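You operate a simulated robot arm through the tools that you are given. There is no shell and no other tool.

Carry out the task below with a simulated robot arm. There is one attempt and no reset: what you move stays moved.

## Task
Wax the top of the box on the turntable.
Fine: push the teal bolt on first; use the white pad and put it back; put the silver lid on the pot; the small box and the turntable stay. Set down upright: white pad. A coat counts when it lies all over at full strength: go over it till it gets no stronger.

Only the result counts: the job must be done as asked and must still hold three seconds after the hand-in. Knocking over, shifting, dropping, spilling or breaking anything else fails it. A push-on lid holds only when it is set on centred and level and pressed home; a screw cap is set on level and turned clockwise until tight.

## Robot
A 7-joint arm with a two-finger gripper, fixed in place. Base frame: the origin is at the foot of the arm, x ahead of it, y to its left, z up; the work surface is at about z = 0. Lengths are in m, angles in rad, forces in N, time in s.
With the tool pointing down near the work surface it reaches from about 0.16 to 0.38 m from the base axis. Its first joint turns from -1.257 to 1.257 rad. Payload 0.6 kg.
Tool frame: the origin (TCP) lies between the finger pads and is the grasp point; the fingertips stand 0.022 m ahead of it; z points along the fingers, y is the line along which they close. Largest opening 0.092 m; the body of the gripper starts 0.065 m behind the TCP.
Orientation is that of the tool frame in the base frame, as a unit quaternion [x, y, z, w]. With the fingers straight down and closing along the base's y, the tool's x points along the base's -x, its y along +y and its z along -z.

## Interface
- The arm moves only by the tool move_arm. Its argument "rows" is a list that holds one entry, the list of rows, each a list of 7 numbers: the shift along the base's x, y, z in m, then the turn, a rotation vector about the base's x, y, z in degrees, then the opening, from 0 (shut) to 1 (fully open). In form: [[[x, y, z, ax, ay, az, gripper], ...]]. A call has 1 to 20 rows; each row shifts and turns the commanded pose from where the row before left it. Rows are played at 5 a second. More than 0.05 m and 0.15 rad between two rows, or a gripper value outside its range, and nothing of the call is played. A pose out of reach is approached as far as the arm can. The call stops where the force on the tool passes 40 N (or 10 N more than at its start, if that is more) or the arm is blocked; 0.2 s more then pass. Each finger halts on what it meets, pressing with about 20 N; the grip force reading is that of the motor and also rises with nothing between the fingers. The clock runs only during rows and for 0.2 s after the last one: add rows that do not move to give the fingers time. It gives the time, the measured TCP pose, the force on the tool (base axes), the opening and the grip force at its end, in the units of the frame above (readings bear some noise), with the torque about the TCP (base axes, N m) and any sound that the robot's microphone picked up, and new pictures: "views" is both (left out), scene, wrist or none.
- Cameras (640 x 400 px; columns grow to the right, rows downward): "scene" is fixed at [0.0301, -0.2757, 0.4004]; the picture's right is [0.90, -0.44, 0.00], its down [-0.25, -0.51, -0.83] and it looks along [0.36, 0.74, -0.56] (base axes); focal length 214 px, centre (320, 200). "wrist" rides on the gripper at [0.071, 0.019, -0.102] in the tool frame; the picture's right is [-0.26, 0.96, 0.00], its down [-0.75, -0.20, -0.63] and it looks along [-0.60, -0.16, 0.78] (tool axes); focal length 280 px, centre (320, 200). There is no depth. A picture from a camera that has moved, and an enlarged one, comes with that camera's place and axes in the base frame and with its lens. The place of the scene camera against the robot may be out by one fixed shift of up to 0.025 m in any direction.
- enlarge(camera, box): a new picture of the part [left, top, right, bottom] of that camera's present view, enlarged. The clock stands still meanwhile.
- close_job(): hands the job in; it is judged then, once.

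Places have to be worked out from the pictures, the camera data and where the tool is seen. Open the gripper and draw the arm clear of the work before you hand the job in, unless the task says otherwise.

The tools are called after "Call:" as name(argument=value, ...) on one line, values as JSON. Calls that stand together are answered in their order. move_arm: Moves the arm, as the interface text tells. Its arguments: {"type":"object","properties":{"rows":{"type":"array","items":{"type":"array","items":{"type":"array","items":{"type":"number"}}}},"views":{"type":"string","enum":["both","scene","wrist","none"]}},"required":["rows"]} The other tools are called the same way: enlarge (camera, box) takes an enlarged picture of a part of a camera's view; close_job () hands the job in.

At the start:

```text
t: 0.0
position: [0.1956, 0.1455, 0.3101]
ee_rot: [-0.001, 1.0, 0.0, -0.001]
wrist_force: [0.7, -1.1, -0.3]
moment: [0.01, -0.03, 0.05]
grip_width: 0.0921
finger_force: 0.1
```

scene: 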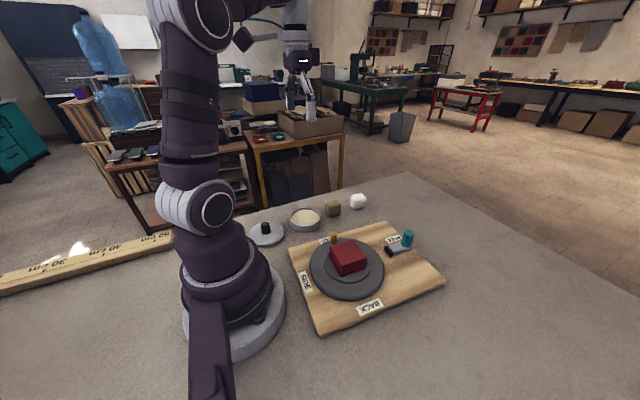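
wrist: 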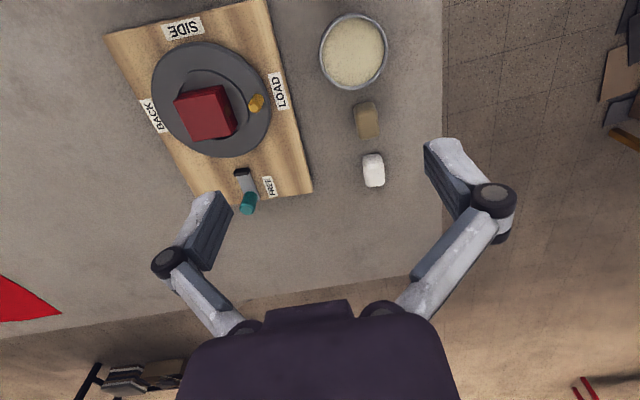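

I'll look closer at the scene before moving: the turntable with a red box, a teal bolt, a pot with wax, lid, tan and white pads.

Call:
enlarge(camera="scene", box=[240, 180, 460, 340])

Call:
enlarge(camera="wrist", box=[100, 0, 400, 220])

```text
2.50 times, centred on (350, 260) of scene
camera zoom: at [0.0301, -0.2757, 0.4004], right [0.9, -0.44, 0.0], down [-0.25, -0.51, -0.83], along [0.36, 0.74, -0.56], focal length 536 px, centre (245, 50)
```

zoom: 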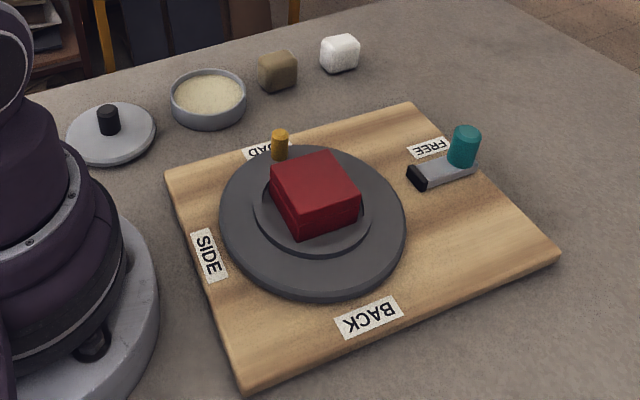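

```text
1.82 times, centred on (250, 110) of wrist
camera zoom: at [0.1249, 0.1638, 0.4113], right [0.26, 0.97, 0.0], down [0.75, -0.2, 0.63], along [0.6, -0.16, -0.78], focal length 510 px, centre (447, 364)
```

zoom: 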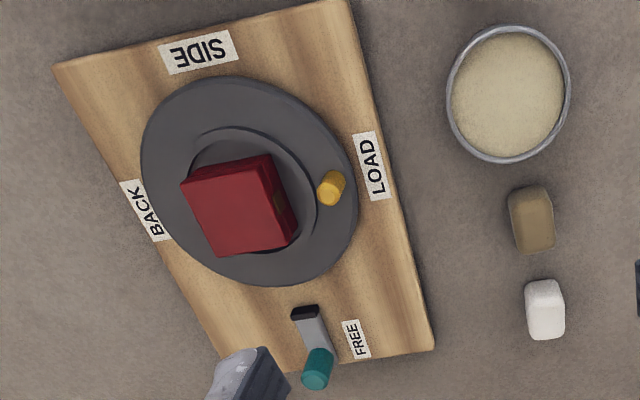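

The turntable centre seems near (0.21,-0.01), teal bolt knob near (0.388,-0.03), white pad near (0.39,0.18), pot near (0.21,0.18), lid near (0.095,0.18). I move the gripper above the bolt region at z=0.2 to look closer.

Call:
move_arm(rows=[[[0.0174, -0.0293, -0.0183, 0, 0, 0, 1], [0.0174, -0.0293, -0.0183, 0, 0, 0, 1], [0.0174, -0.0293, -0.0183, 0, 0, 0, 1], [0.0174, -0.0293, -0.0183, 0, 0, 0, 1], [0.0174, -0.0293, -0.0183, 0, 0, 0, 1], [0.0174, -0.0293, -0.0183, 0, 0, 0, 1], [0, 0, 0, 0, 0, 0, 1]]])

```text
t: 1.6
position: [0.2992, -0.034, 0.2004]
ee_rot: [-0.001, 1.0, 0.0, 0.001]
wrist_force: [0.2, -0.8, 0.0]
moment: [0.0, 0.02, 0.01]
grip_width: 0.092
finger_force: 0.1
camera wrist: at [0.2299, -0.0138, 0.3017], right [0.26, 0.97, 0.0], down [0.75, -0.2, 0.63], along [0.6, -0.16, -0.78], focal length 280 px, centre (320, 200)
```

scene: 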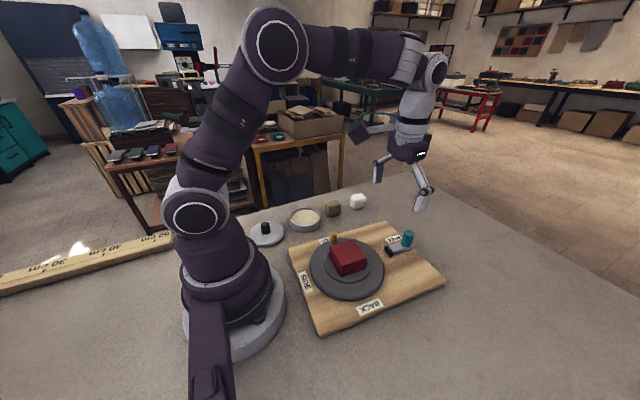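
wrist: 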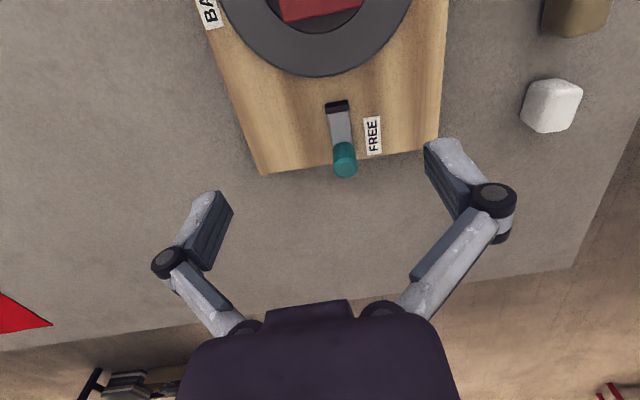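

Call:
enlarge(camera="wrist", box=[200, 0, 460, 190])

Call:
enlarge(camera="scene", box=[360, 210, 450, 270])

```text
2.11 times, centred on (330, 95) of wrist
camera zoom: at [0.2299, -0.0138, 0.3017], right [0.26, 0.97, 0.0], down [0.75, -0.2, 0.63], along [0.6, -0.16, -0.78], focal length 590 px, centre (299, 421)
```

zoom: 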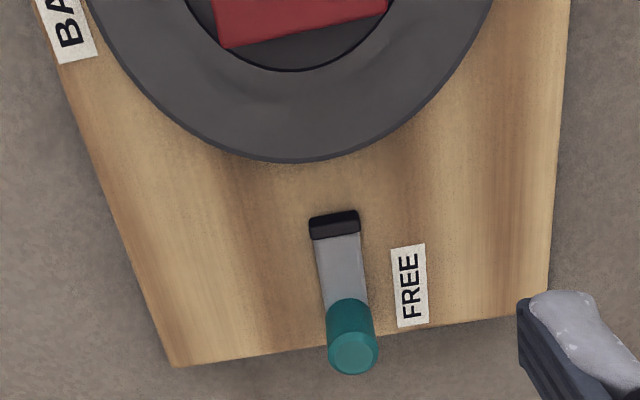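

```text
6.67 times, centred on (405, 240) of scene
camera zoom: at [0.0301, -0.2757, 0.4004], right [0.9, -0.44, 0.0], down [-0.25, -0.51, -0.83], along [0.36, 0.74, -0.56], focal length 1430 px, centre (-247, -67)
```

zoom: 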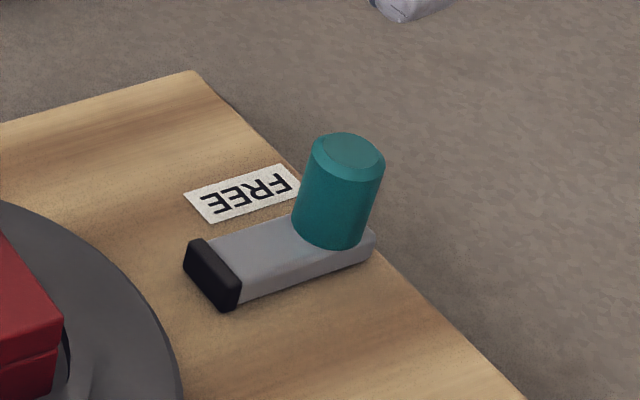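

The knob top triangulates to about (0.382,-0.028, z≈0.062), with the rubber tip pointing at the turntable rim about 0.03 m away. I go above the knob with the gripper open and check the reach.

Call:
move_arm(rows=[[[0.0277, 0.002, -0.033, 0, 0, 0, 1], [0.0277, 0.002, -0.033, 0, 0, 0, 1], [0.0277, 0.002, -0.034, 0, 0, 0, 1], [0, 0, 0, 0, 0, 0, 1]]])

```text
t: 2.6
position: [0.3788, -0.0223, 0.099]
ee_rot: [0.0, 1.0, 0.001, 0.0]
wrist_force: [0.0, -0.6, -0.9]
moment: [-0.02, 0.01, 0.04]
grip_width: 0.0922
finger_force: 0.0
out of reach, approached as far as the arm can: row 3
camera wrist: at [0.3092, -0.0017, 0.2], right [0.26, 0.97, 0.0], down [0.75, -0.2, 0.63], along [0.6, -0.16, -0.78], focal length 280 px, centre (320, 200)
```

scene: 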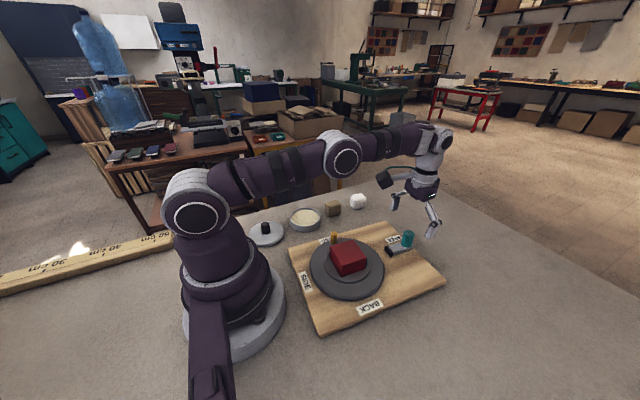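
wrist: 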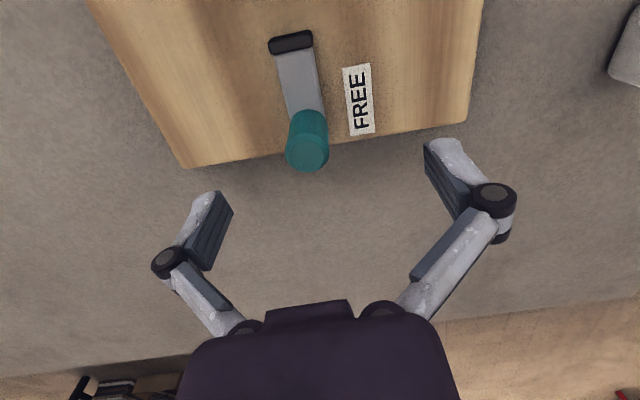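

The knob is at (0.381,-0.0285), just at the reach limit for a vertical tool. I tilt the tool outward 8° so that I have reach, and check where it lands.

Call:
move_arm(rows=[[[0, 0, 0, 0, -8, 0, 1], [0, 0, 0, 0, 0, 0, 1]]], views="wrist")

```text
t: 3.2
position: [0.3792, -0.0204, 0.0998]
ee_rot: [-0.001, 0.997, 0.0, 0.071]
wrist_force: [-0.3, 0.5, -0.3]
moment: [-0.02, 0.02, 0.05]
grip_width: 0.0917
finger_force: 0.0
camera wrist: at [0.2948, -0.0023, 0.1901], right [0.26, 0.97, 0.04], down [0.66, -0.2, 0.73], along [0.71, -0.16, -0.69], focal length 280 px, centre (320, 200)
```

wrist: 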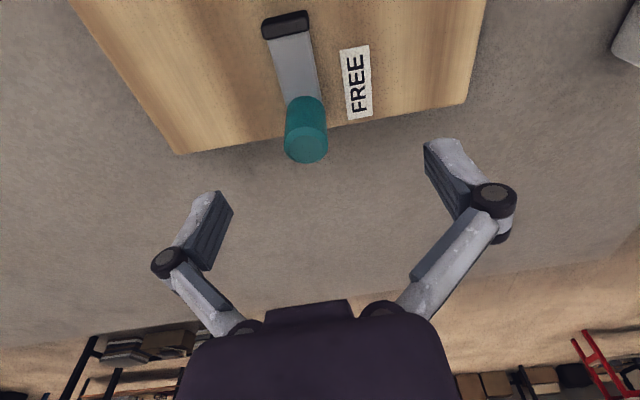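

Reach is fine with the tilt. I shift to the knob's y and lower to z≈0.061, then close on it.

Call:
move_arm(rows=[[[0.001, -0.0085, 0, 0, 0, 0, 1], [0, 0, -0.013, 0, 0, 0, 1], [0, 0, -0.013, 0, 0, 0, 1], [0, 0, -0.013, 0, 0, 0, 1], [0, 0, 0, 0, 0, 0, 1]]])

```text
t: 4.4
position: [0.3787, -0.0306, 0.0592]
ee_rot: [0.0, 0.997, 0.0, 0.071]
wrist_force: [-1.0, 0.6, 0.6]
moment: [-0.02, 0.02, 0.0]
grip_width: 0.0922
finger_force: 0.1
camera wrist: at [0.2958, -0.0113, 0.1501], right [0.26, 0.97, 0.04], down [0.66, -0.2, 0.72], along [0.71, -0.16, -0.69], focal length 280 px, centre (320, 200)
```

scene: 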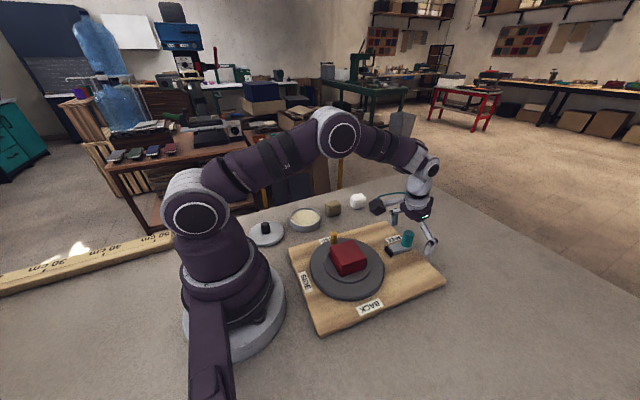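
wrist: 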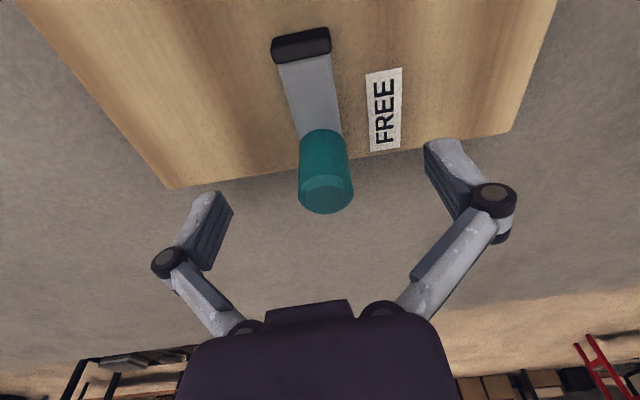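

The knob sits between the fingers. I close the gripper on it and wait.

Call:
move_arm(rows=[[[0, 0, 0, 0, 0, 0, 0.5], [0, 0, 0, 0, 0, 0, 0.4], [0, 0, 0, 0, 0, 0, 0.2], [0, 0, 0, 0, 0, 0, 0.1], [0, 0, 0, 0, 0, 0, 0.1], [0, 0, 0, 0, 0, 0, 0.1], [0, 0, 0, 0, 0, 0, 0.1]]])

```text
t: 6.0
position: [0.3799, -0.0294, 0.061]
ee_rot: [0.0, 0.997, 0.0, 0.071]
wrist_force: [1.5, 13.6, 3.9]
moment: [0.25, 0.1, 0.02]
grip_width: 0.0232
finger_force: 19.7
camera wrist: at [0.2959, -0.0111, 0.1504], right [0.26, 0.97, 0.04], down [0.66, -0.2, 0.72], along [0.71, -0.16, -0.69], focal length 280 px, centre (320, 200)
```

scene: 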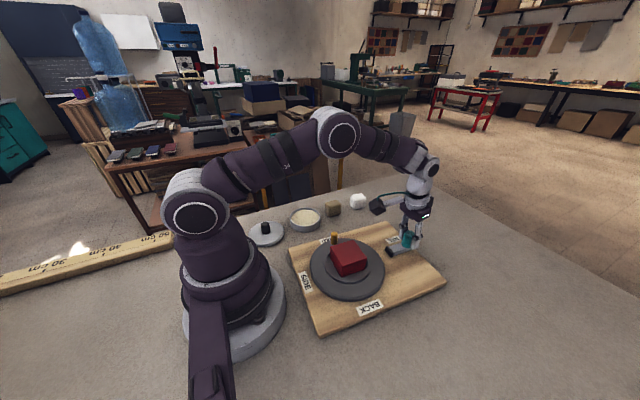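
wrist: 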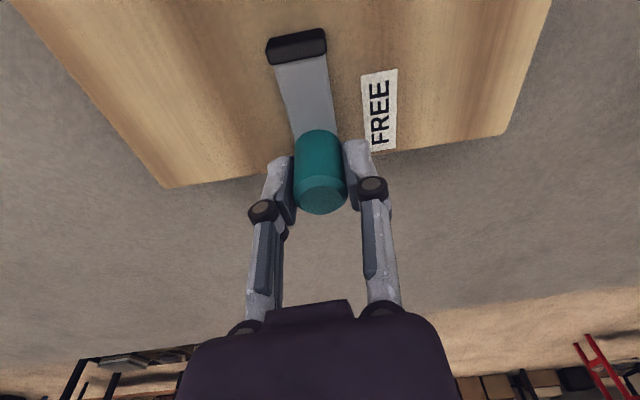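

Gripped (23 mm wide knob), with a sideways force of 13.6 N, so I ease toward +y by 1.5 mm and begin sliding the bolt toward the turntable (-x, slightly +y).

Call:
move_arm(rows=[[[0, 0.0015, 0, 0, 0, 0, 0.1], [-0.004, 0.0004, 0, 0, 0, 0, 0.1], [-0.004, 0.0004, 0, 0, 0, 0, 0.1], [-0.004, 0.0003, 0, 0, 0, 0, 0.1]]])

```text
t: 7.0
position: [0.3668, -0.0298, 0.0604]
ee_rot: [-0.001, 0.998, 0.001, 0.069]
wrist_force: [1.9, 8.0, -0.6]
moment: [0.17, -0.33, 0.01]
grip_width: 0.0233
finger_force: 20.1
camera wrist: at [0.2836, -0.01, 0.1504], right [0.26, 0.97, 0.04], down [0.66, -0.2, 0.72], along [0.71, -0.16, -0.69], focal length 280 px, centre (320, 200)
```

scene: 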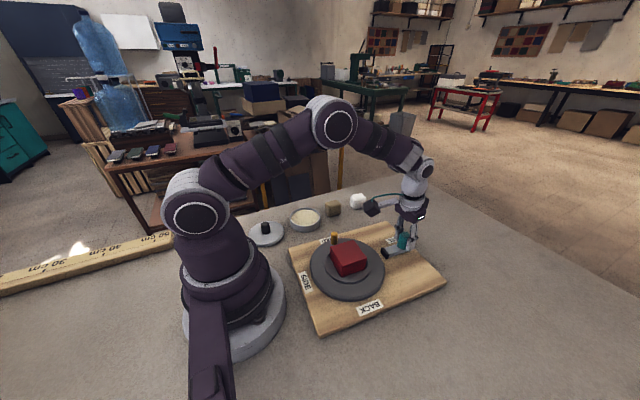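
wrist: 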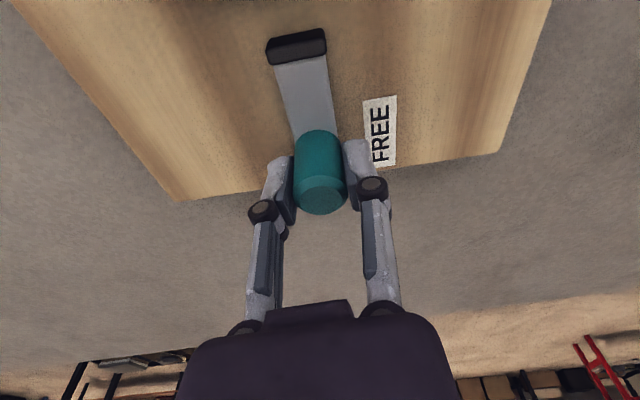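

The bolt slides freely with little force. I continue toward the turntable rim with a small +y relief.

Call:
move_arm(rows=[[[-0.003, 0.001, 0, 0, 0, 0, 0.1], [-0.003, 0.0006, 0, 0, 0, 0, 0.1], [-0.003, 0.0003, 0, 0, 0, 0, 0.1], [-0.003, 0.0003, 0, 0, 0, 0, 0.1]]])

```text
t: 8.0
position: [0.3544, -0.0278, 0.0604]
ee_rot: [0.0, 0.998, -0.001, 0.069]
wrist_force: [1.0, -3.3, -0.2]
moment: [-0.13, 0.41, 0.08]
grip_width: 0.0234
finger_force: 20.4
camera wrist: at [0.2714, -0.0077, 0.1506], right [0.26, 0.97, 0.04], down [0.66, -0.2, 0.72], along [0.71, -0.16, -0.69], focal length 280 px, centre (320, 200)
```

scene: 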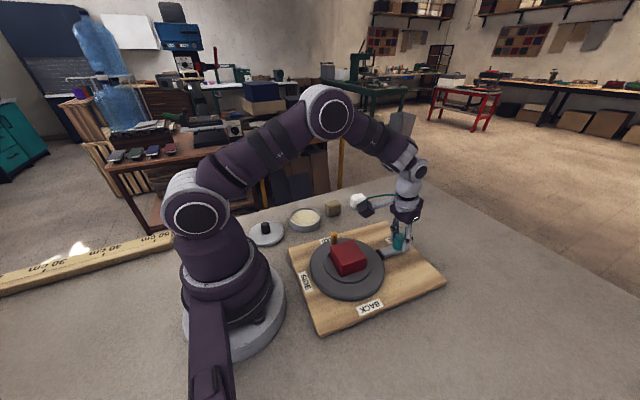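
wrist: 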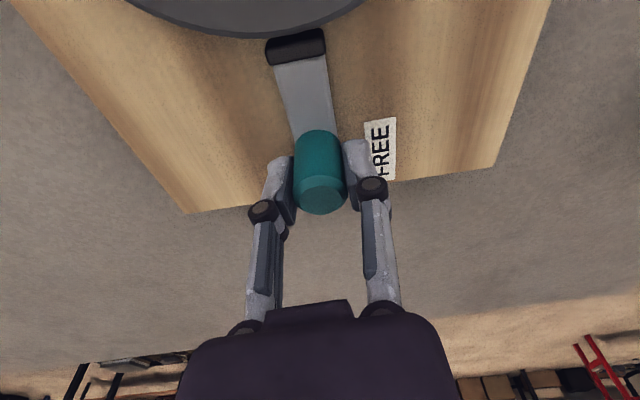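

The tip is now close to the rim. I continue in 2 mm steps watching for contact.

Call:
move_arm(rows=[[[-0.002, 0.0002, 0, 0, 0, 0, 0.1], [-0.002, 0.0002, 0, 0, 0, 0, 0.1], [0, 0, 0, 0, 0, 0, 0.1]]])

Call:
enlarge(camera="wrist", box=[200, 0, 400, 125])

Call:
enlarge(camera="scene", box=[340, 220, 430, 280])

```text
t: 8.8
position: [0.3513, -0.0262, 0.0611]
ee_rot: [-0.001, 0.997, 0.0, 0.071]
wrist_force: [8.6, 0.2, 0.2]
moment: [0.03, -0.04, 0.03]
grip_width: 0.0236
finger_force: 20.1
camera wrist: at [0.2673, -0.0066, 0.1515], right [0.26, 0.97, 0.04], down [0.66, -0.2, 0.72], along [0.71, -0.16, -0.69], focal length 280 px, centre (320, 200)
```

scene: 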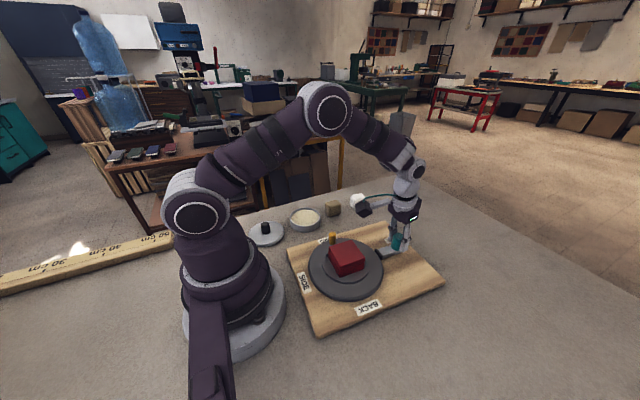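
wrist: 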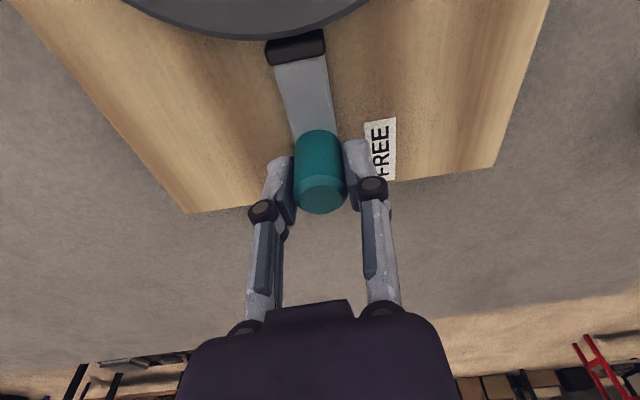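

```text
3.20 times, centred on (300, 62) of wrist
camera zoom: at [0.2673, -0.0066, 0.1515], right [0.26, 0.97, 0.04], down [0.66, -0.2, 0.72], along [0.71, -0.16, -0.69], focal length 897 px, centre (384, 640)
```

zoom: 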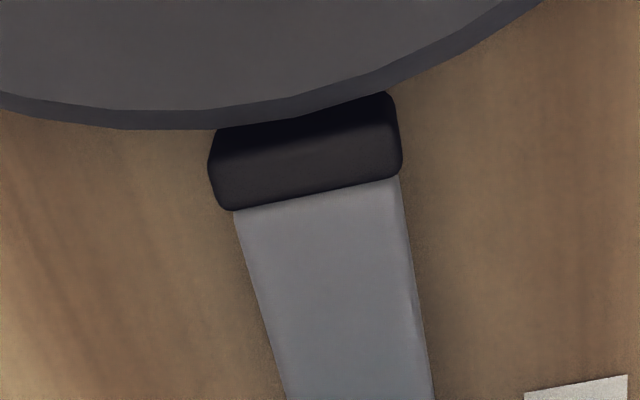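

```text
6.67 times, centred on (385, 250) of scene
camera zoom: at [0.0301, -0.2757, 0.4004], right [0.9, -0.44, 0.0], down [-0.25, -0.51, -0.83], along [0.36, 0.74, -0.56], focal length 1430 px, centre (-113, -133)
```

zoom: 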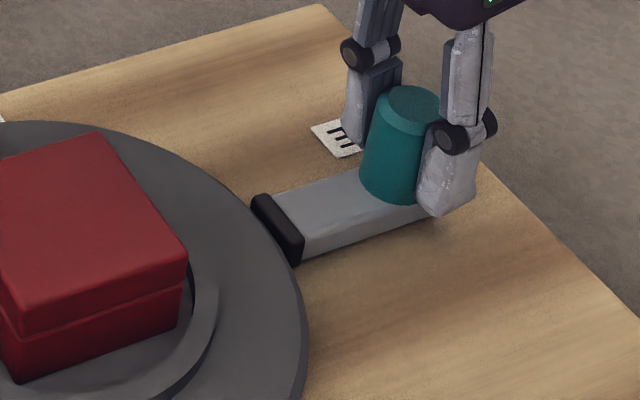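

The x force rose to 8.6 N at contact with the rim, so the bolt is touching. I compare the board with the initial picture to check whether the assembly moved.

Call:
enlarge(camera="scene", box=[240, 180, 460, 340])

```text
2.50 times, centred on (350, 260) of scene
camera zoom: at [0.0301, -0.2757, 0.4004], right [0.9, -0.44, 0.0], down [-0.25, -0.51, -0.83], along [0.36, 0.74, -0.56], focal length 536 px, centre (245, 50)
```

zoom: 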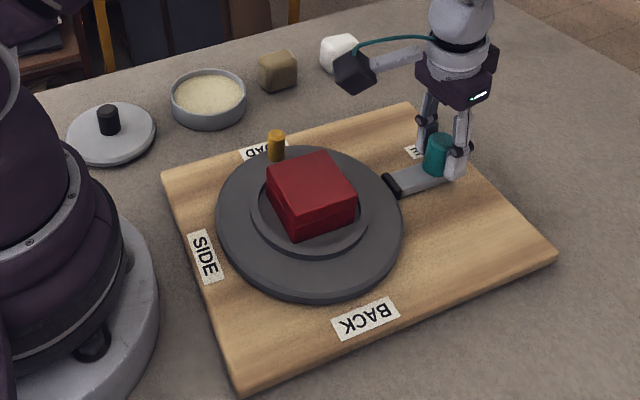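

The bolt tip is firmly against the rim, but the whole board slid about 3 mm, so I push no further. I open the gripper and then rise straight up.

Call:
move_arm(rows=[[[0, 0, 0, 0, 0, 0, 0.4], [0, 0, 0, 0, 0, 0, 0.6], [0, 0, 0, 0, 0, 0, 0.6], [0, 0, 0.02, 0, 0, 0, 0.6], [0, 0, 0.03, 0, 0, 0, 0.8], [0, 0, 0.03, 0, 0, 0, 1], [0, 0, 0.03, 0, 0, 0, 1], [0, 0, 0, 0, 0, 0, 1]]])

Call:
enlarge(camera="scene", box=[240, 180, 460, 340])

```text
t: 10.6
position: [0.3511, -0.0245, 0.172]
ee_rot: [0.0, 0.998, 0.0, 0.07]
wrist_force: [0.3, -0.7, 0.2]
moment: [-0.02, -0.02, 0.01]
grip_width: 0.092
finger_force: 0.1
camera wrist: at [0.2678, -0.0055, 0.2622], right [0.26, 0.97, 0.04], down [0.66, -0.2, 0.72], along [0.71, -0.16, -0.69], focal length 280 px, centre (320, 200)
```

scene: 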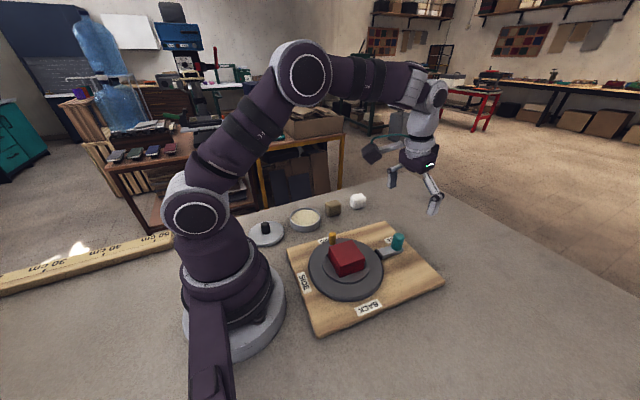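
wrist: 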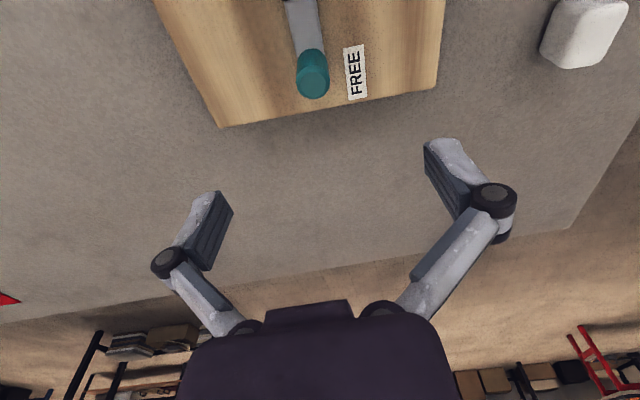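

```text
2.50 times, centred on (350, 260) of scene
camera zoom: at [0.0301, -0.2757, 0.4004], right [0.9, -0.44, 0.0], down [-0.25, -0.51, -0.83], along [0.36, 0.74, -0.56], focal length 536 px, centre (245, 50)
```

zoom: 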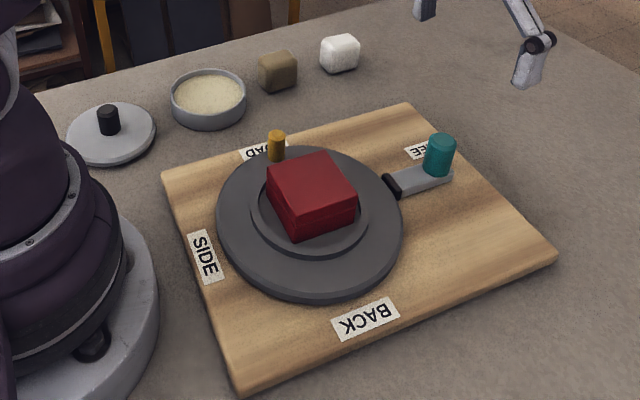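

The bolt stays engaged. Now I move toward the white pad, yawing the gripper so I can look at both pads and the pot from nearer.

Call:
move_arm(rows=[[[-0.008, 0.039, 0.006, 0, 0, 8, 1], [-0.008, 0.039, 0.006, 0, 0, 8, 1], [-0.008, 0.039, 0.006, 0, 0, 8, 1], [-0.008, 0.039, 0.006, 0, 0, 0, 1], [-0.008, 0.039, 0.006, 0, 0, 0, 1], [0, 0, 0, 0, 0, 0, 1]]], views="wrist")

Call:
enlarge(camera="wrist", box=[200, 0, 520, 200])

Call:
enlarge(camera="scene", box=[310, 180, 385, 230])

```text
t: 12.0
position: [0.3093, 0.1717, 0.2027]
ee_rot: [-0.208, 0.976, 0.014, 0.068]
wrist_force: [-0.5, 1.0, 0.3]
moment: [0.02, -0.02, 0.02]
grip_width: 0.092
finger_force: 0.1
camera wrist: at [0.2253, 0.1554, 0.292], right [-0.16, 0.99, 0.04], down [0.68, 0.08, 0.72], along [0.71, 0.14, -0.69], focal length 280 px, centre (320, 200)
```

wrist: 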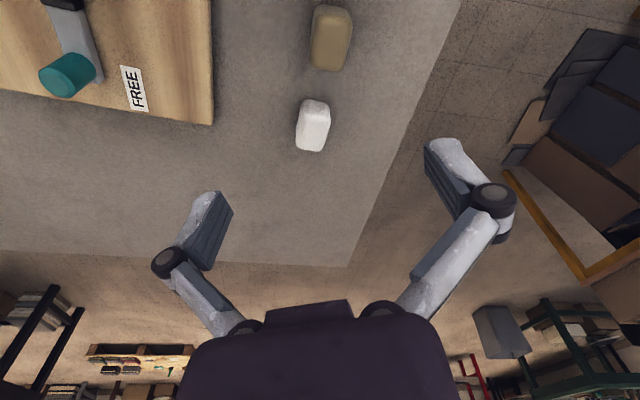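

```text
2.00 times, centred on (360, 100) of wrist
camera zoom: at [0.2253, 0.1554, 0.292], right [-0.16, 0.99, 0.04], down [0.68, 0.08, 0.72], along [0.71, 0.14, -0.69], focal length 561 px, centre (240, 400)
```

zoom: 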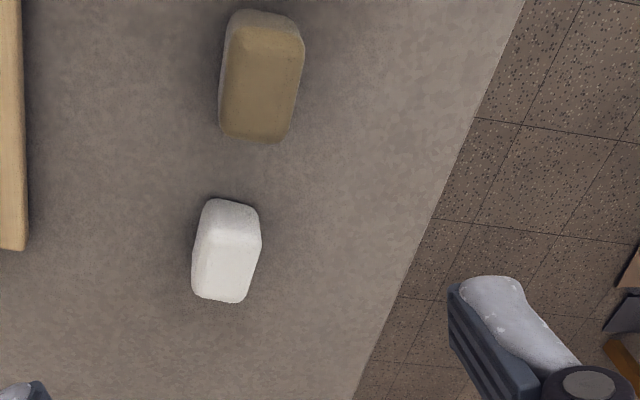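

```text
8.00 times, centred on (348, 205) of scene
camera zoom: at [0.0301, -0.2757, 0.4004], right [0.9, -0.44, 0.0], down [-0.25, -0.51, -0.83], along [0.36, 0.74, -0.56], focal length 1716 px, centre (100, 160)
```

zoom: 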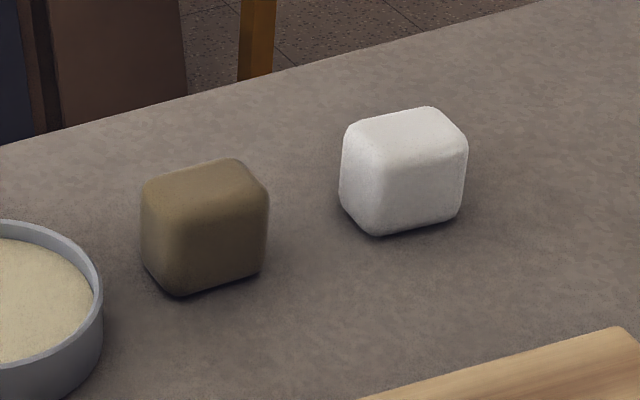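

The white pad is about 0.041 (x) × 0.029 (y) × 0.033 high, centred near (0.392,0.185) with yaw about -4°; it lies beyond vertical reach, so I yaw to match it and tilt the tool outward about 25°, hovering above it.

Call:
move_arm(rows=[[[0.01, 0.002, -0.012, 0, 0, -7, 1], [0.01, 0.002, -0.012, 0, 0, -7, 1], [0.01, 0.002, -0.012, 0, 0, -7, 1], [0.01, 0.002, -0.012, 0, 0, -7, 1], [0.015, 0.003, -0.012, -0.59, -8.48, 0, 1], [0.015, 0.003, -0.012, -0.59, -8.48, 0, 1], [0, 0, 0, 0, 0, 0, 1]]])

```text
t: 13.6
position: [0.3804, 0.183, 0.1274]
ee_rot: [0.033, 0.975, -0.007, 0.217]
wrist_force: [0.5, -0.2, 0.4]
moment: [-0.02, -0.03, -0.01]
grip_width: 0.0919
finger_force: 0.1
camera wrist: at [0.2755, 0.2094, 0.1894], right [0.3, 0.95, 0.11], down [0.4, -0.23, 0.89], along [0.86, -0.22, -0.45], focal length 280 px, centre (320, 200)
```

scene: 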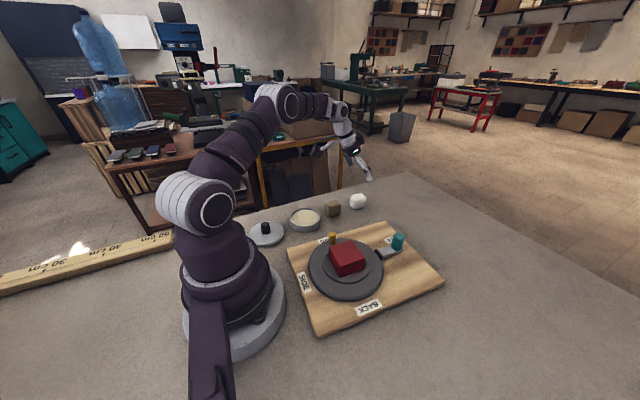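
wrist: 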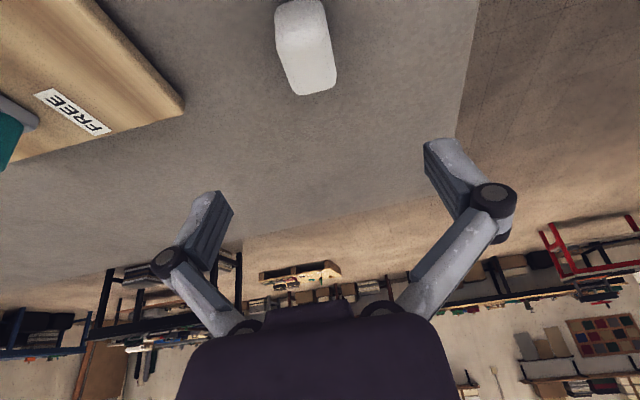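

The pose is reached with 25° tilt. The pad's far edge measures x≈0.412 and y 0.168–0.197, confirming the centre (0.392,0.183); I lower to z≈0.07 above it and check.

Call:
move_arm(rows=[[[0.006, 0.0005, -0.028, 0, 0, 0, 1], [0.006, 0.0005, -0.028, 0, 0, 0, 1], [0, 0, 0, 0, 0, 0, 1]]])

Call:
enlarge(camera="scene", box=[310, 150, 400, 220])

```text
t: 14.4
position: [0.3948, 0.1835, 0.0711]
ee_rot: [0.034, 0.976, -0.008, 0.217]
wrist_force: [0.0, -0.3, 0.3]
moment: [0.01, 0.01, 0.0]
grip_width: 0.092
finger_force: 0.0
camera wrist: at [0.2895, 0.2097, 0.1329], right [0.3, 0.95, 0.11], down [0.4, -0.23, 0.89], along [0.86, -0.22, -0.45], focal length 280 px, centre (320, 200)
```

scene: 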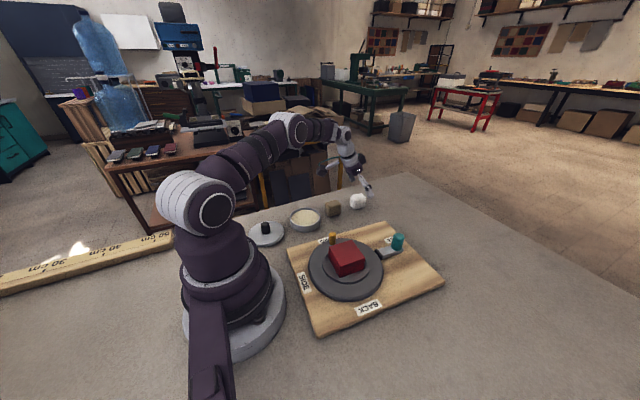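
wrist: 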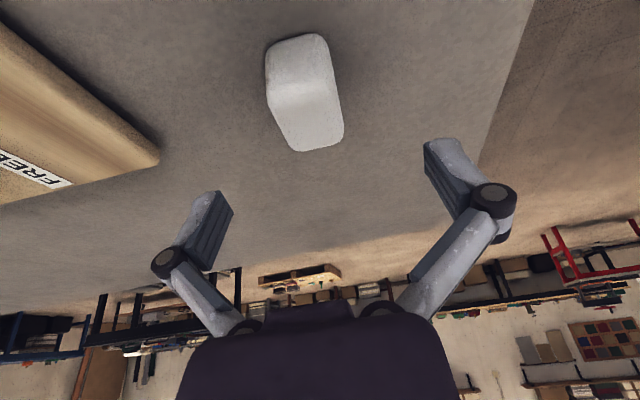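

```text
5.71 times, centred on (355, 185) of scene
camera zoom: at [0.0301, -0.2757, 0.4004], right [0.9, -0.44, 0.0], down [-0.25, -0.51, -0.83], along [0.36, 0.74, -0.56], focal length 1226 px, centre (120, 286)
```

zoom: 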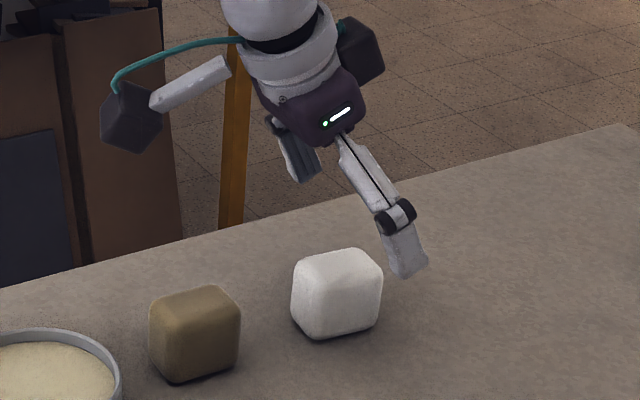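

Reach is fine. I lower to z≈0.034 (with the grip centre over the pad's centre) and close on the pad.

Call:
move_arm(rows=[[[-0.003, 0, -0.018, 0, 0, 0, 1], [-0.003, 0, -0.019, 0, 0, 0, 1], [0, 0, 0, 0, 0, 0, 1]]])

Call:
enlarge(camera="scene", box=[310, 150, 400, 220])

```text
t: 15.2
position: [0.3873, 0.1823, 0.0346]
ee_rot: [0.033, 0.976, -0.007, 0.216]
wrist_force: [-0.2, -0.3, -0.3]
moment: [-0.05, 0.02, 0.02]
grip_width: 0.0922
finger_force: 0.1
camera wrist: at [0.2824, 0.2088, 0.0963], right [0.3, 0.95, 0.11], down [0.4, -0.23, 0.89], along [0.86, -0.22, -0.45], focal length 280 px, centre (320, 200)
```

scene: 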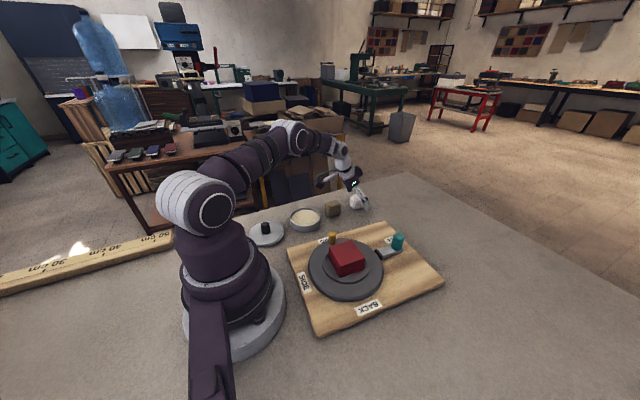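
wrist: 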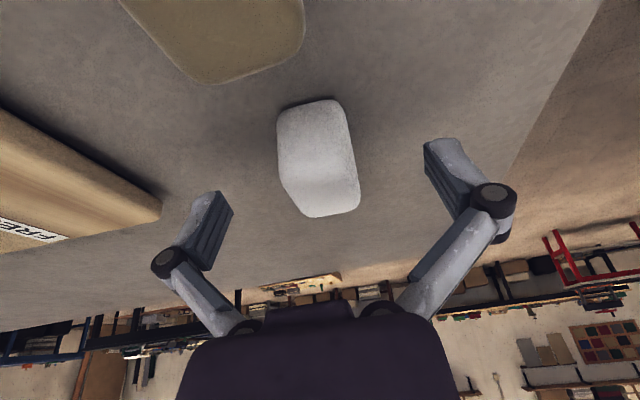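

```text
5.71 times, centred on (355, 185) of scene
camera zoom: at [0.0301, -0.2757, 0.4004], right [0.9, -0.44, 0.0], down [-0.25, -0.51, -0.83], along [0.36, 0.74, -0.56], focal length 1226 px, centre (120, 286)
```

zoom: 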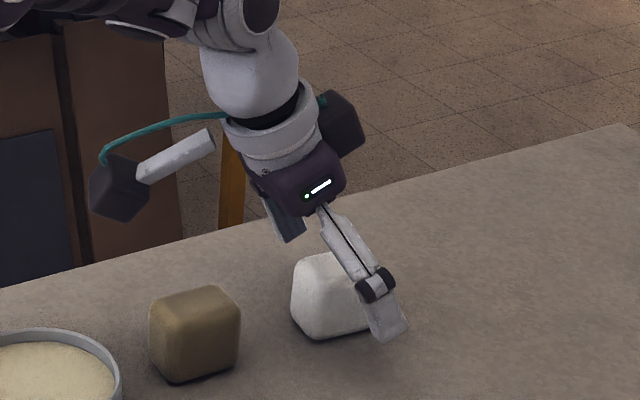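

The fingers straddle the pad with the grip about centred; I nudge 3 mm back in x and close.

Call:
move_arm(rows=[[[-0.003, 0, 0, 0, 0, 0, 1], [0, 0, 0, 0, 0, 0, 0.6], [0, 0, 0, 0, 0, 0, 0.4], [0, 0, 0, 0, 0, 0, 0.2], [0, 0, 0, 0, 0, 0, 0.2], [0, 0, 0, 0, 0, 0, 0.2], [0, 0, 0, 0, 0, 0, 0.2]]])

Call:
enlarge(camera="scene", box=[310, 150, 400, 220])

```text
t: 16.8
position: [0.3848, 0.1829, 0.0361]
ee_rot: [0.033, 0.976, -0.007, 0.216]
wrist_force: [0.3, 0.1, 3.1]
moment: [0.07, 0.03, -0.02]
grip_width: 0.0312
finger_force: 20.4
camera wrist: at [0.28, 0.2096, 0.0974], right [0.3, 0.95, 0.11], down [0.4, -0.23, 0.89], along [0.86, -0.22, -0.45], focal length 280 px, centre (320, 200)
```

scene: 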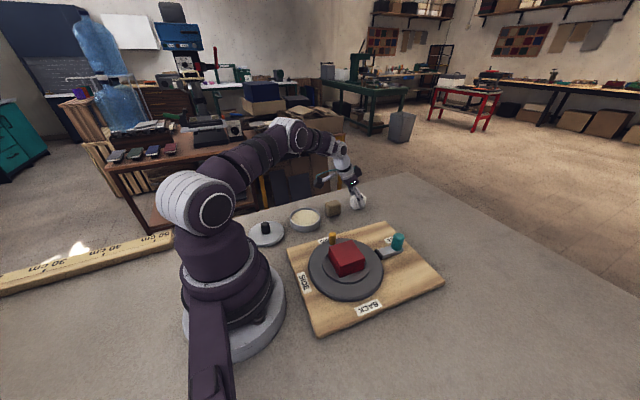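
wrist: 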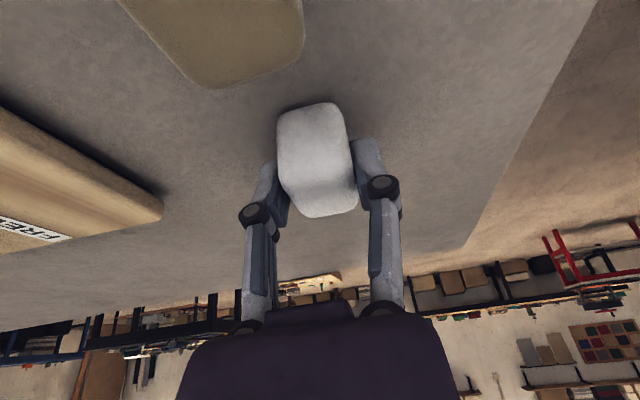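

```text
5.71 times, centred on (355, 185) of scene
camera zoom: at [0.0301, -0.2757, 0.4004], right [0.9, -0.44, 0.0], down [-0.25, -0.51, -0.83], along [0.36, 0.74, -0.56], focal length 1226 px, centre (120, 286)
```

zoom: 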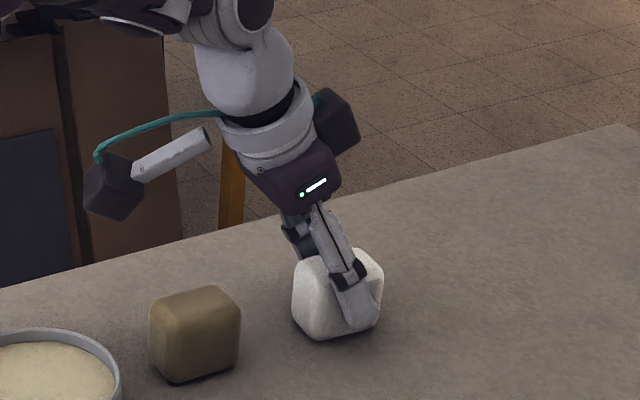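

The pad is gripped at TCP≈(0.385,0.183,0.035), so its bottom is about 0.035 below TCP and its centre about 7 mm ahead. I lift it and carry it over the tan pad toward the pot, estimated at (0.2075,0.185) with rim height about 0.02.

Call:
move_arm(rows=[[[0, 0, 0.01, 0, 0, 0, 0.2], [0, 0, 0.03, 0, 0, 0, 0.2], [0, 0, 0.035, 0, 0, 0, 0.2], [-0.035, 0, 0, 0, 0, 0, 0.2], [-0.037, 0, 0, 0, 0, 0, 0.2], [-0.037, 0, 0, 0, 0, 0, 0.2], [-0.037, 0, 0, 0, 0, 0, 0.2], [-0.037, 0.002, 0, 0, 0, 0, 0.2], [0, 0, 0, 0, 0, 0, 0.2]]])

Call:
enlarge(camera="scene", box=[240, 160, 350, 250])

```text
t: 18.8
position: [0.2018, 0.1856, 0.1098]
ee_rot: [0.033, 0.976, -0.007, 0.217]
wrist_force: [-0.4, 0.6, -0.6]
moment: [0.01, 0.02, 0.01]
grip_width: 0.0308
finger_force: 20.1
camera wrist: at [0.097, 0.2113, 0.1713], right [0.3, 0.95, 0.11], down [0.4, -0.23, 0.89], along [0.86, -0.22, -0.45], focal length 280 px, centre (320, 200)
```

scene: 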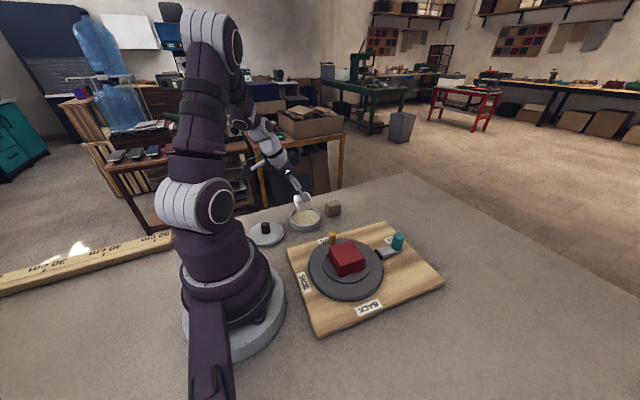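
wrist: 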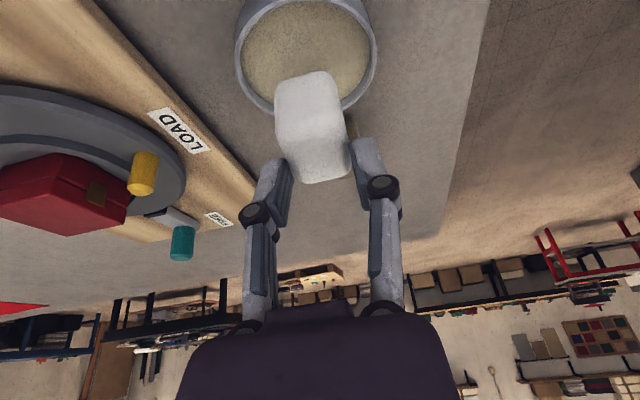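

```text
4.44 times, centred on (295, 205) of scene
camera zoom: at [0.0301, -0.2757, 0.4004], right [0.9, -0.44, 0.0], down [-0.25, -0.51, -0.83], along [0.36, 0.74, -0.56], focal length 953 px, centre (431, 178)
```

zoom: 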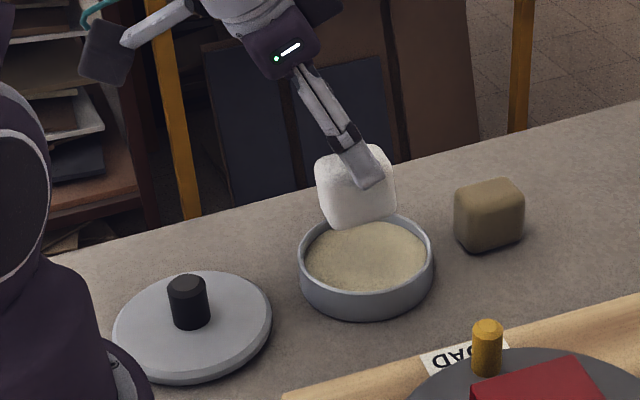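

The pad seems to hang lower between the fingers than when I gripped it; I look closer at the scene and wrist view before doing anything.

Call:
enlarge(camera="scene", box=[280, 175, 340, 225])

Call:
enlarge(camera="wrist", box=[220, 0, 420, 250])

```text
8.00 times, centred on (310, 200) of scene
camera zoom: at [0.0301, -0.2757, 0.4004], right [0.9, -0.44, 0.0], down [-0.25, -0.51, -0.83], along [0.36, 0.74, -0.56], focal length 1716 px, centre (400, 200)
```

zoom: 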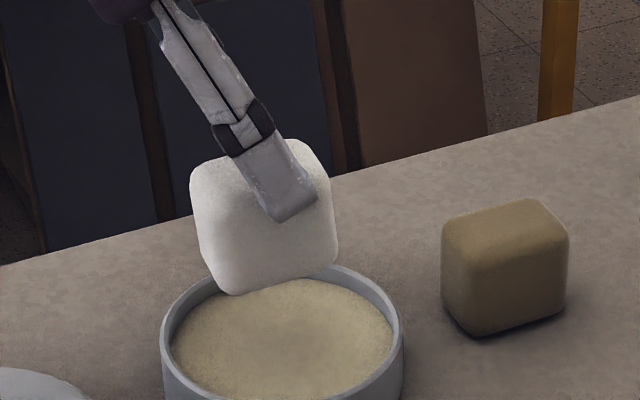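

```text
1.60 times, centred on (320, 125) of wrist
camera zoom: at [0.097, 0.2113, 0.1713], right [0.3, 0.95, 0.11], down [0.4, -0.23, 0.89], along [0.86, -0.22, -0.45], focal length 449 px, centre (320, 320)
```

zoom: 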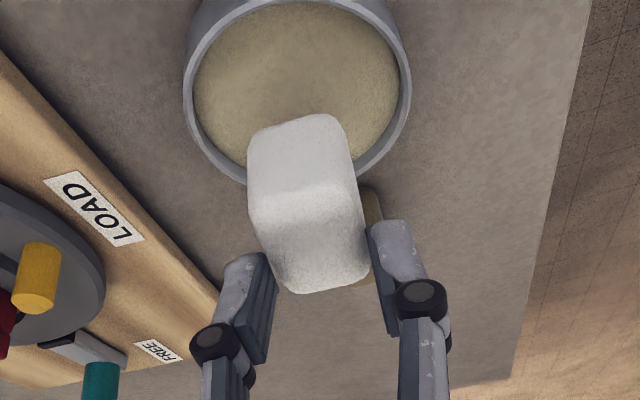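

The pad slipped about 15–18 mm down in the grip during the lift. I hold still for a moment to see whether it keeps slipping.

Call:
move_arm(rows=[[[0, 0, 0, 0, 0, 0, 0], [0, 0, 0, 0, 0, 0, 0], [0, 0, 0, 0, 0, 0, 0], [0, 0, 0, 0, 0, 0, 0], [0, 0, 0, 0, 0, 0, 0]]], views="wrist")

Call:
enlarge(camera="wrist", box=[220, 0, 420, 250])

```text
t: 20.0
position: [0.203, 0.1848, 0.1095]
ee_rot: [0.033, 0.976, -0.008, 0.216]
wrist_force: [-0.2, -0.2, 0.6]
moment: [0.02, 0.0, 0.01]
grip_width: 0.0311
finger_force: 19.6
camera wrist: at [0.0973, 0.2114, 0.1712], right [0.3, 0.95, 0.11], down [0.4, -0.23, 0.89], along [0.86, -0.22, -0.45], focal length 280 px, centre (320, 200)
```

wrist: 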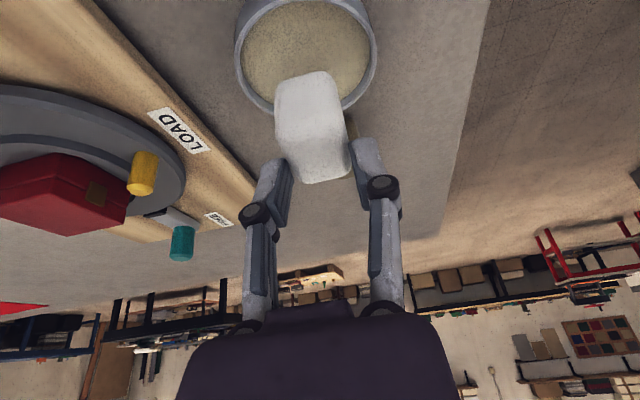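

```text
1.60 times, centred on (320, 125) of wrist
camera zoom: at [0.0973, 0.2114, 0.1712], right [0.3, 0.95, 0.11], down [0.4, -0.23, 0.89], along [0.86, -0.22, -0.45], focal length 449 px, centre (320, 320)
```

zoom: 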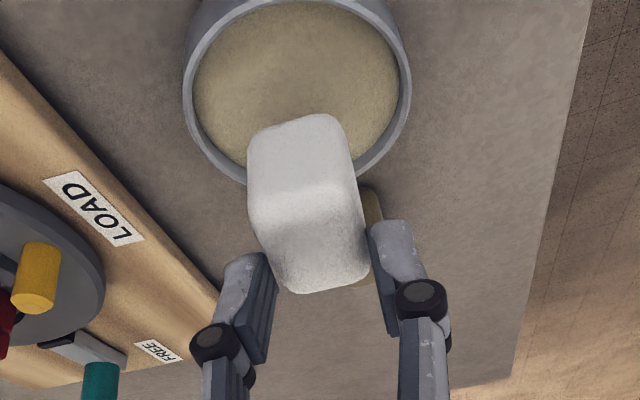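

The grip is stable but shallow now. I carry the pad back over its original spot to set it down and regrip deeper before dipping.

Call:
move_arm(rows=[[[0.03, 0, 0, 0, 0, 0, 0.1], [0.03, 0, 0, 0, 0, 0, 0.1], [0.03, 0, 0, 0, 0, 0, 0.1], [0.03, 0, 0, 0, 0, 0, 0.1], [0.03, -0.001, 0, 0, 0, 0, 0.1], [0.032, -0.001, 0, 0, 0, 0, 0.1], [0, 0, -0.02, 0, 0, 0, 0.1], [0, 0, -0.02, 0, 0, 0, 0.1], [0, 0, -0.008, 0, 0, 0, 0.1], [0, 0, 0, 0, 0, 0, 0.1]]])

Call:
enlarge(camera="scene", box=[310, 150, 400, 220])

```text
t: 22.2
position: [0.3846, 0.1839, 0.0648]
ee_rot: [0.034, 0.976, -0.008, 0.217]
wrist_force: [0.0, 0.8, -0.1]
moment: [0.01, -0.01, -0.01]
grip_width: 0.0313
finger_force: 20.0
camera wrist: at [0.279, 0.2103, 0.1263], right [0.3, 0.95, 0.11], down [0.4, -0.23, 0.89], along [0.86, -0.22, -0.45], focal length 280 px, centre (320, 200)
```

scene: 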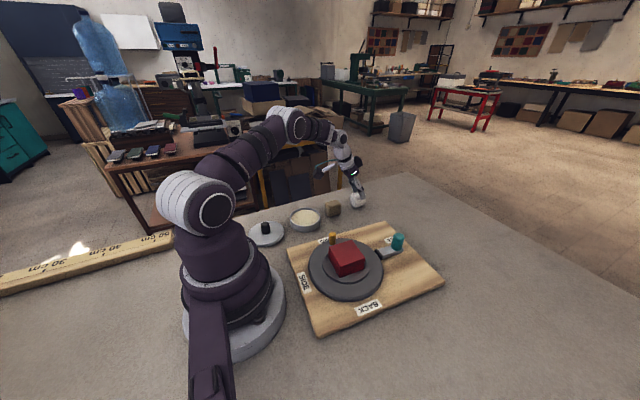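
wrist: 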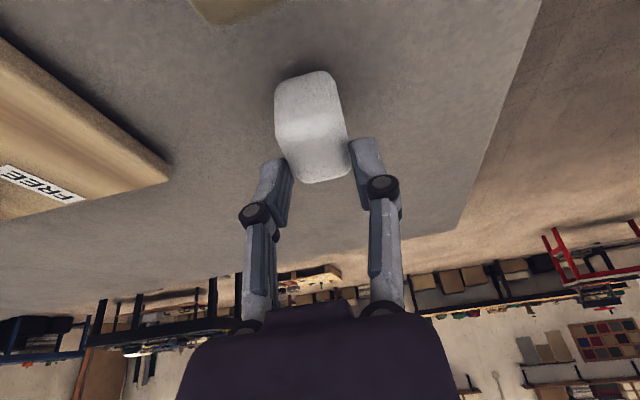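

```text
5.71 times, centred on (355, 185) of scene
camera zoom: at [0.0301, -0.2757, 0.4004], right [0.9, -0.44, 0.0], down [-0.25, -0.51, -0.83], along [0.36, 0.74, -0.56], focal length 1226 px, centre (120, 286)
```

zoom: 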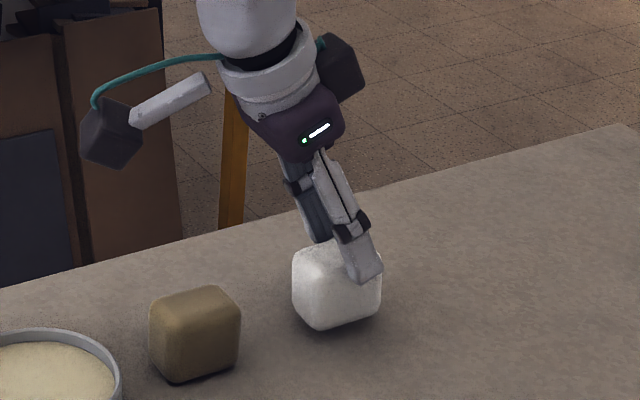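

The pad's bottom hangs about 7–10 mm above the table. I lower in small steps until contact.

Call:
move_arm(rows=[[[0, 0, -0.004, 0, 0, 0, 0.1], [0, 0, -0.002, 0, 0, 0, 0.1], [0, 0, -0.002, 0, 0, 0, 0.1], [0, 0, 0, 0, 0, 0, 0.1]]], views="wrist")

Call:
enlarge(camera="scene", box=[310, 150, 400, 220])

```text
t: 23.2
position: [0.3844, 0.1843, 0.0575]
ee_rot: [0.034, 0.975, -0.006, 0.219]
wrist_force: [10.0, -3.9, 25.3]
moment: [-0.1, -0.17, 0.02]
grip_width: 0.0314
finger_force: 19.9
camera wrist: at [0.2791, 0.2113, 0.118], right [0.3, 0.95, 0.11], down [0.4, -0.23, 0.89], along [0.87, -0.22, -0.45], focal length 280 px, centre (320, 200)
```

wrist: 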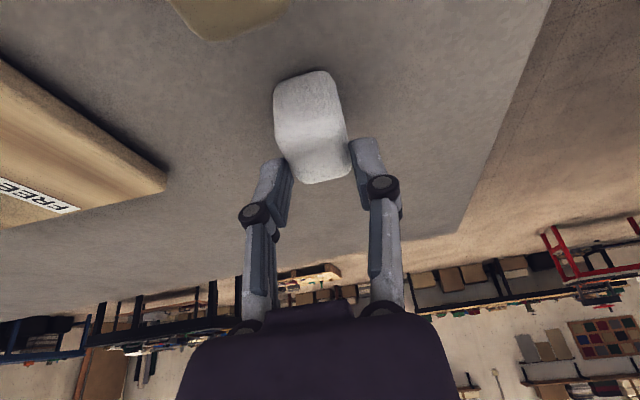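

```text
5.71 times, centred on (355, 185) of scene
camera zoom: at [0.03, -0.2757, 0.4004], right [0.9, -0.44, 0.0], down [-0.25, -0.51, -0.83], along [0.36, 0.74, -0.56], focal length 1226 px, centre (120, 286)
```

zoom: 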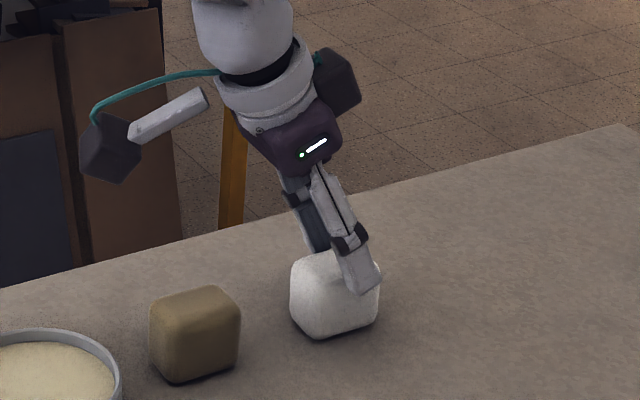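

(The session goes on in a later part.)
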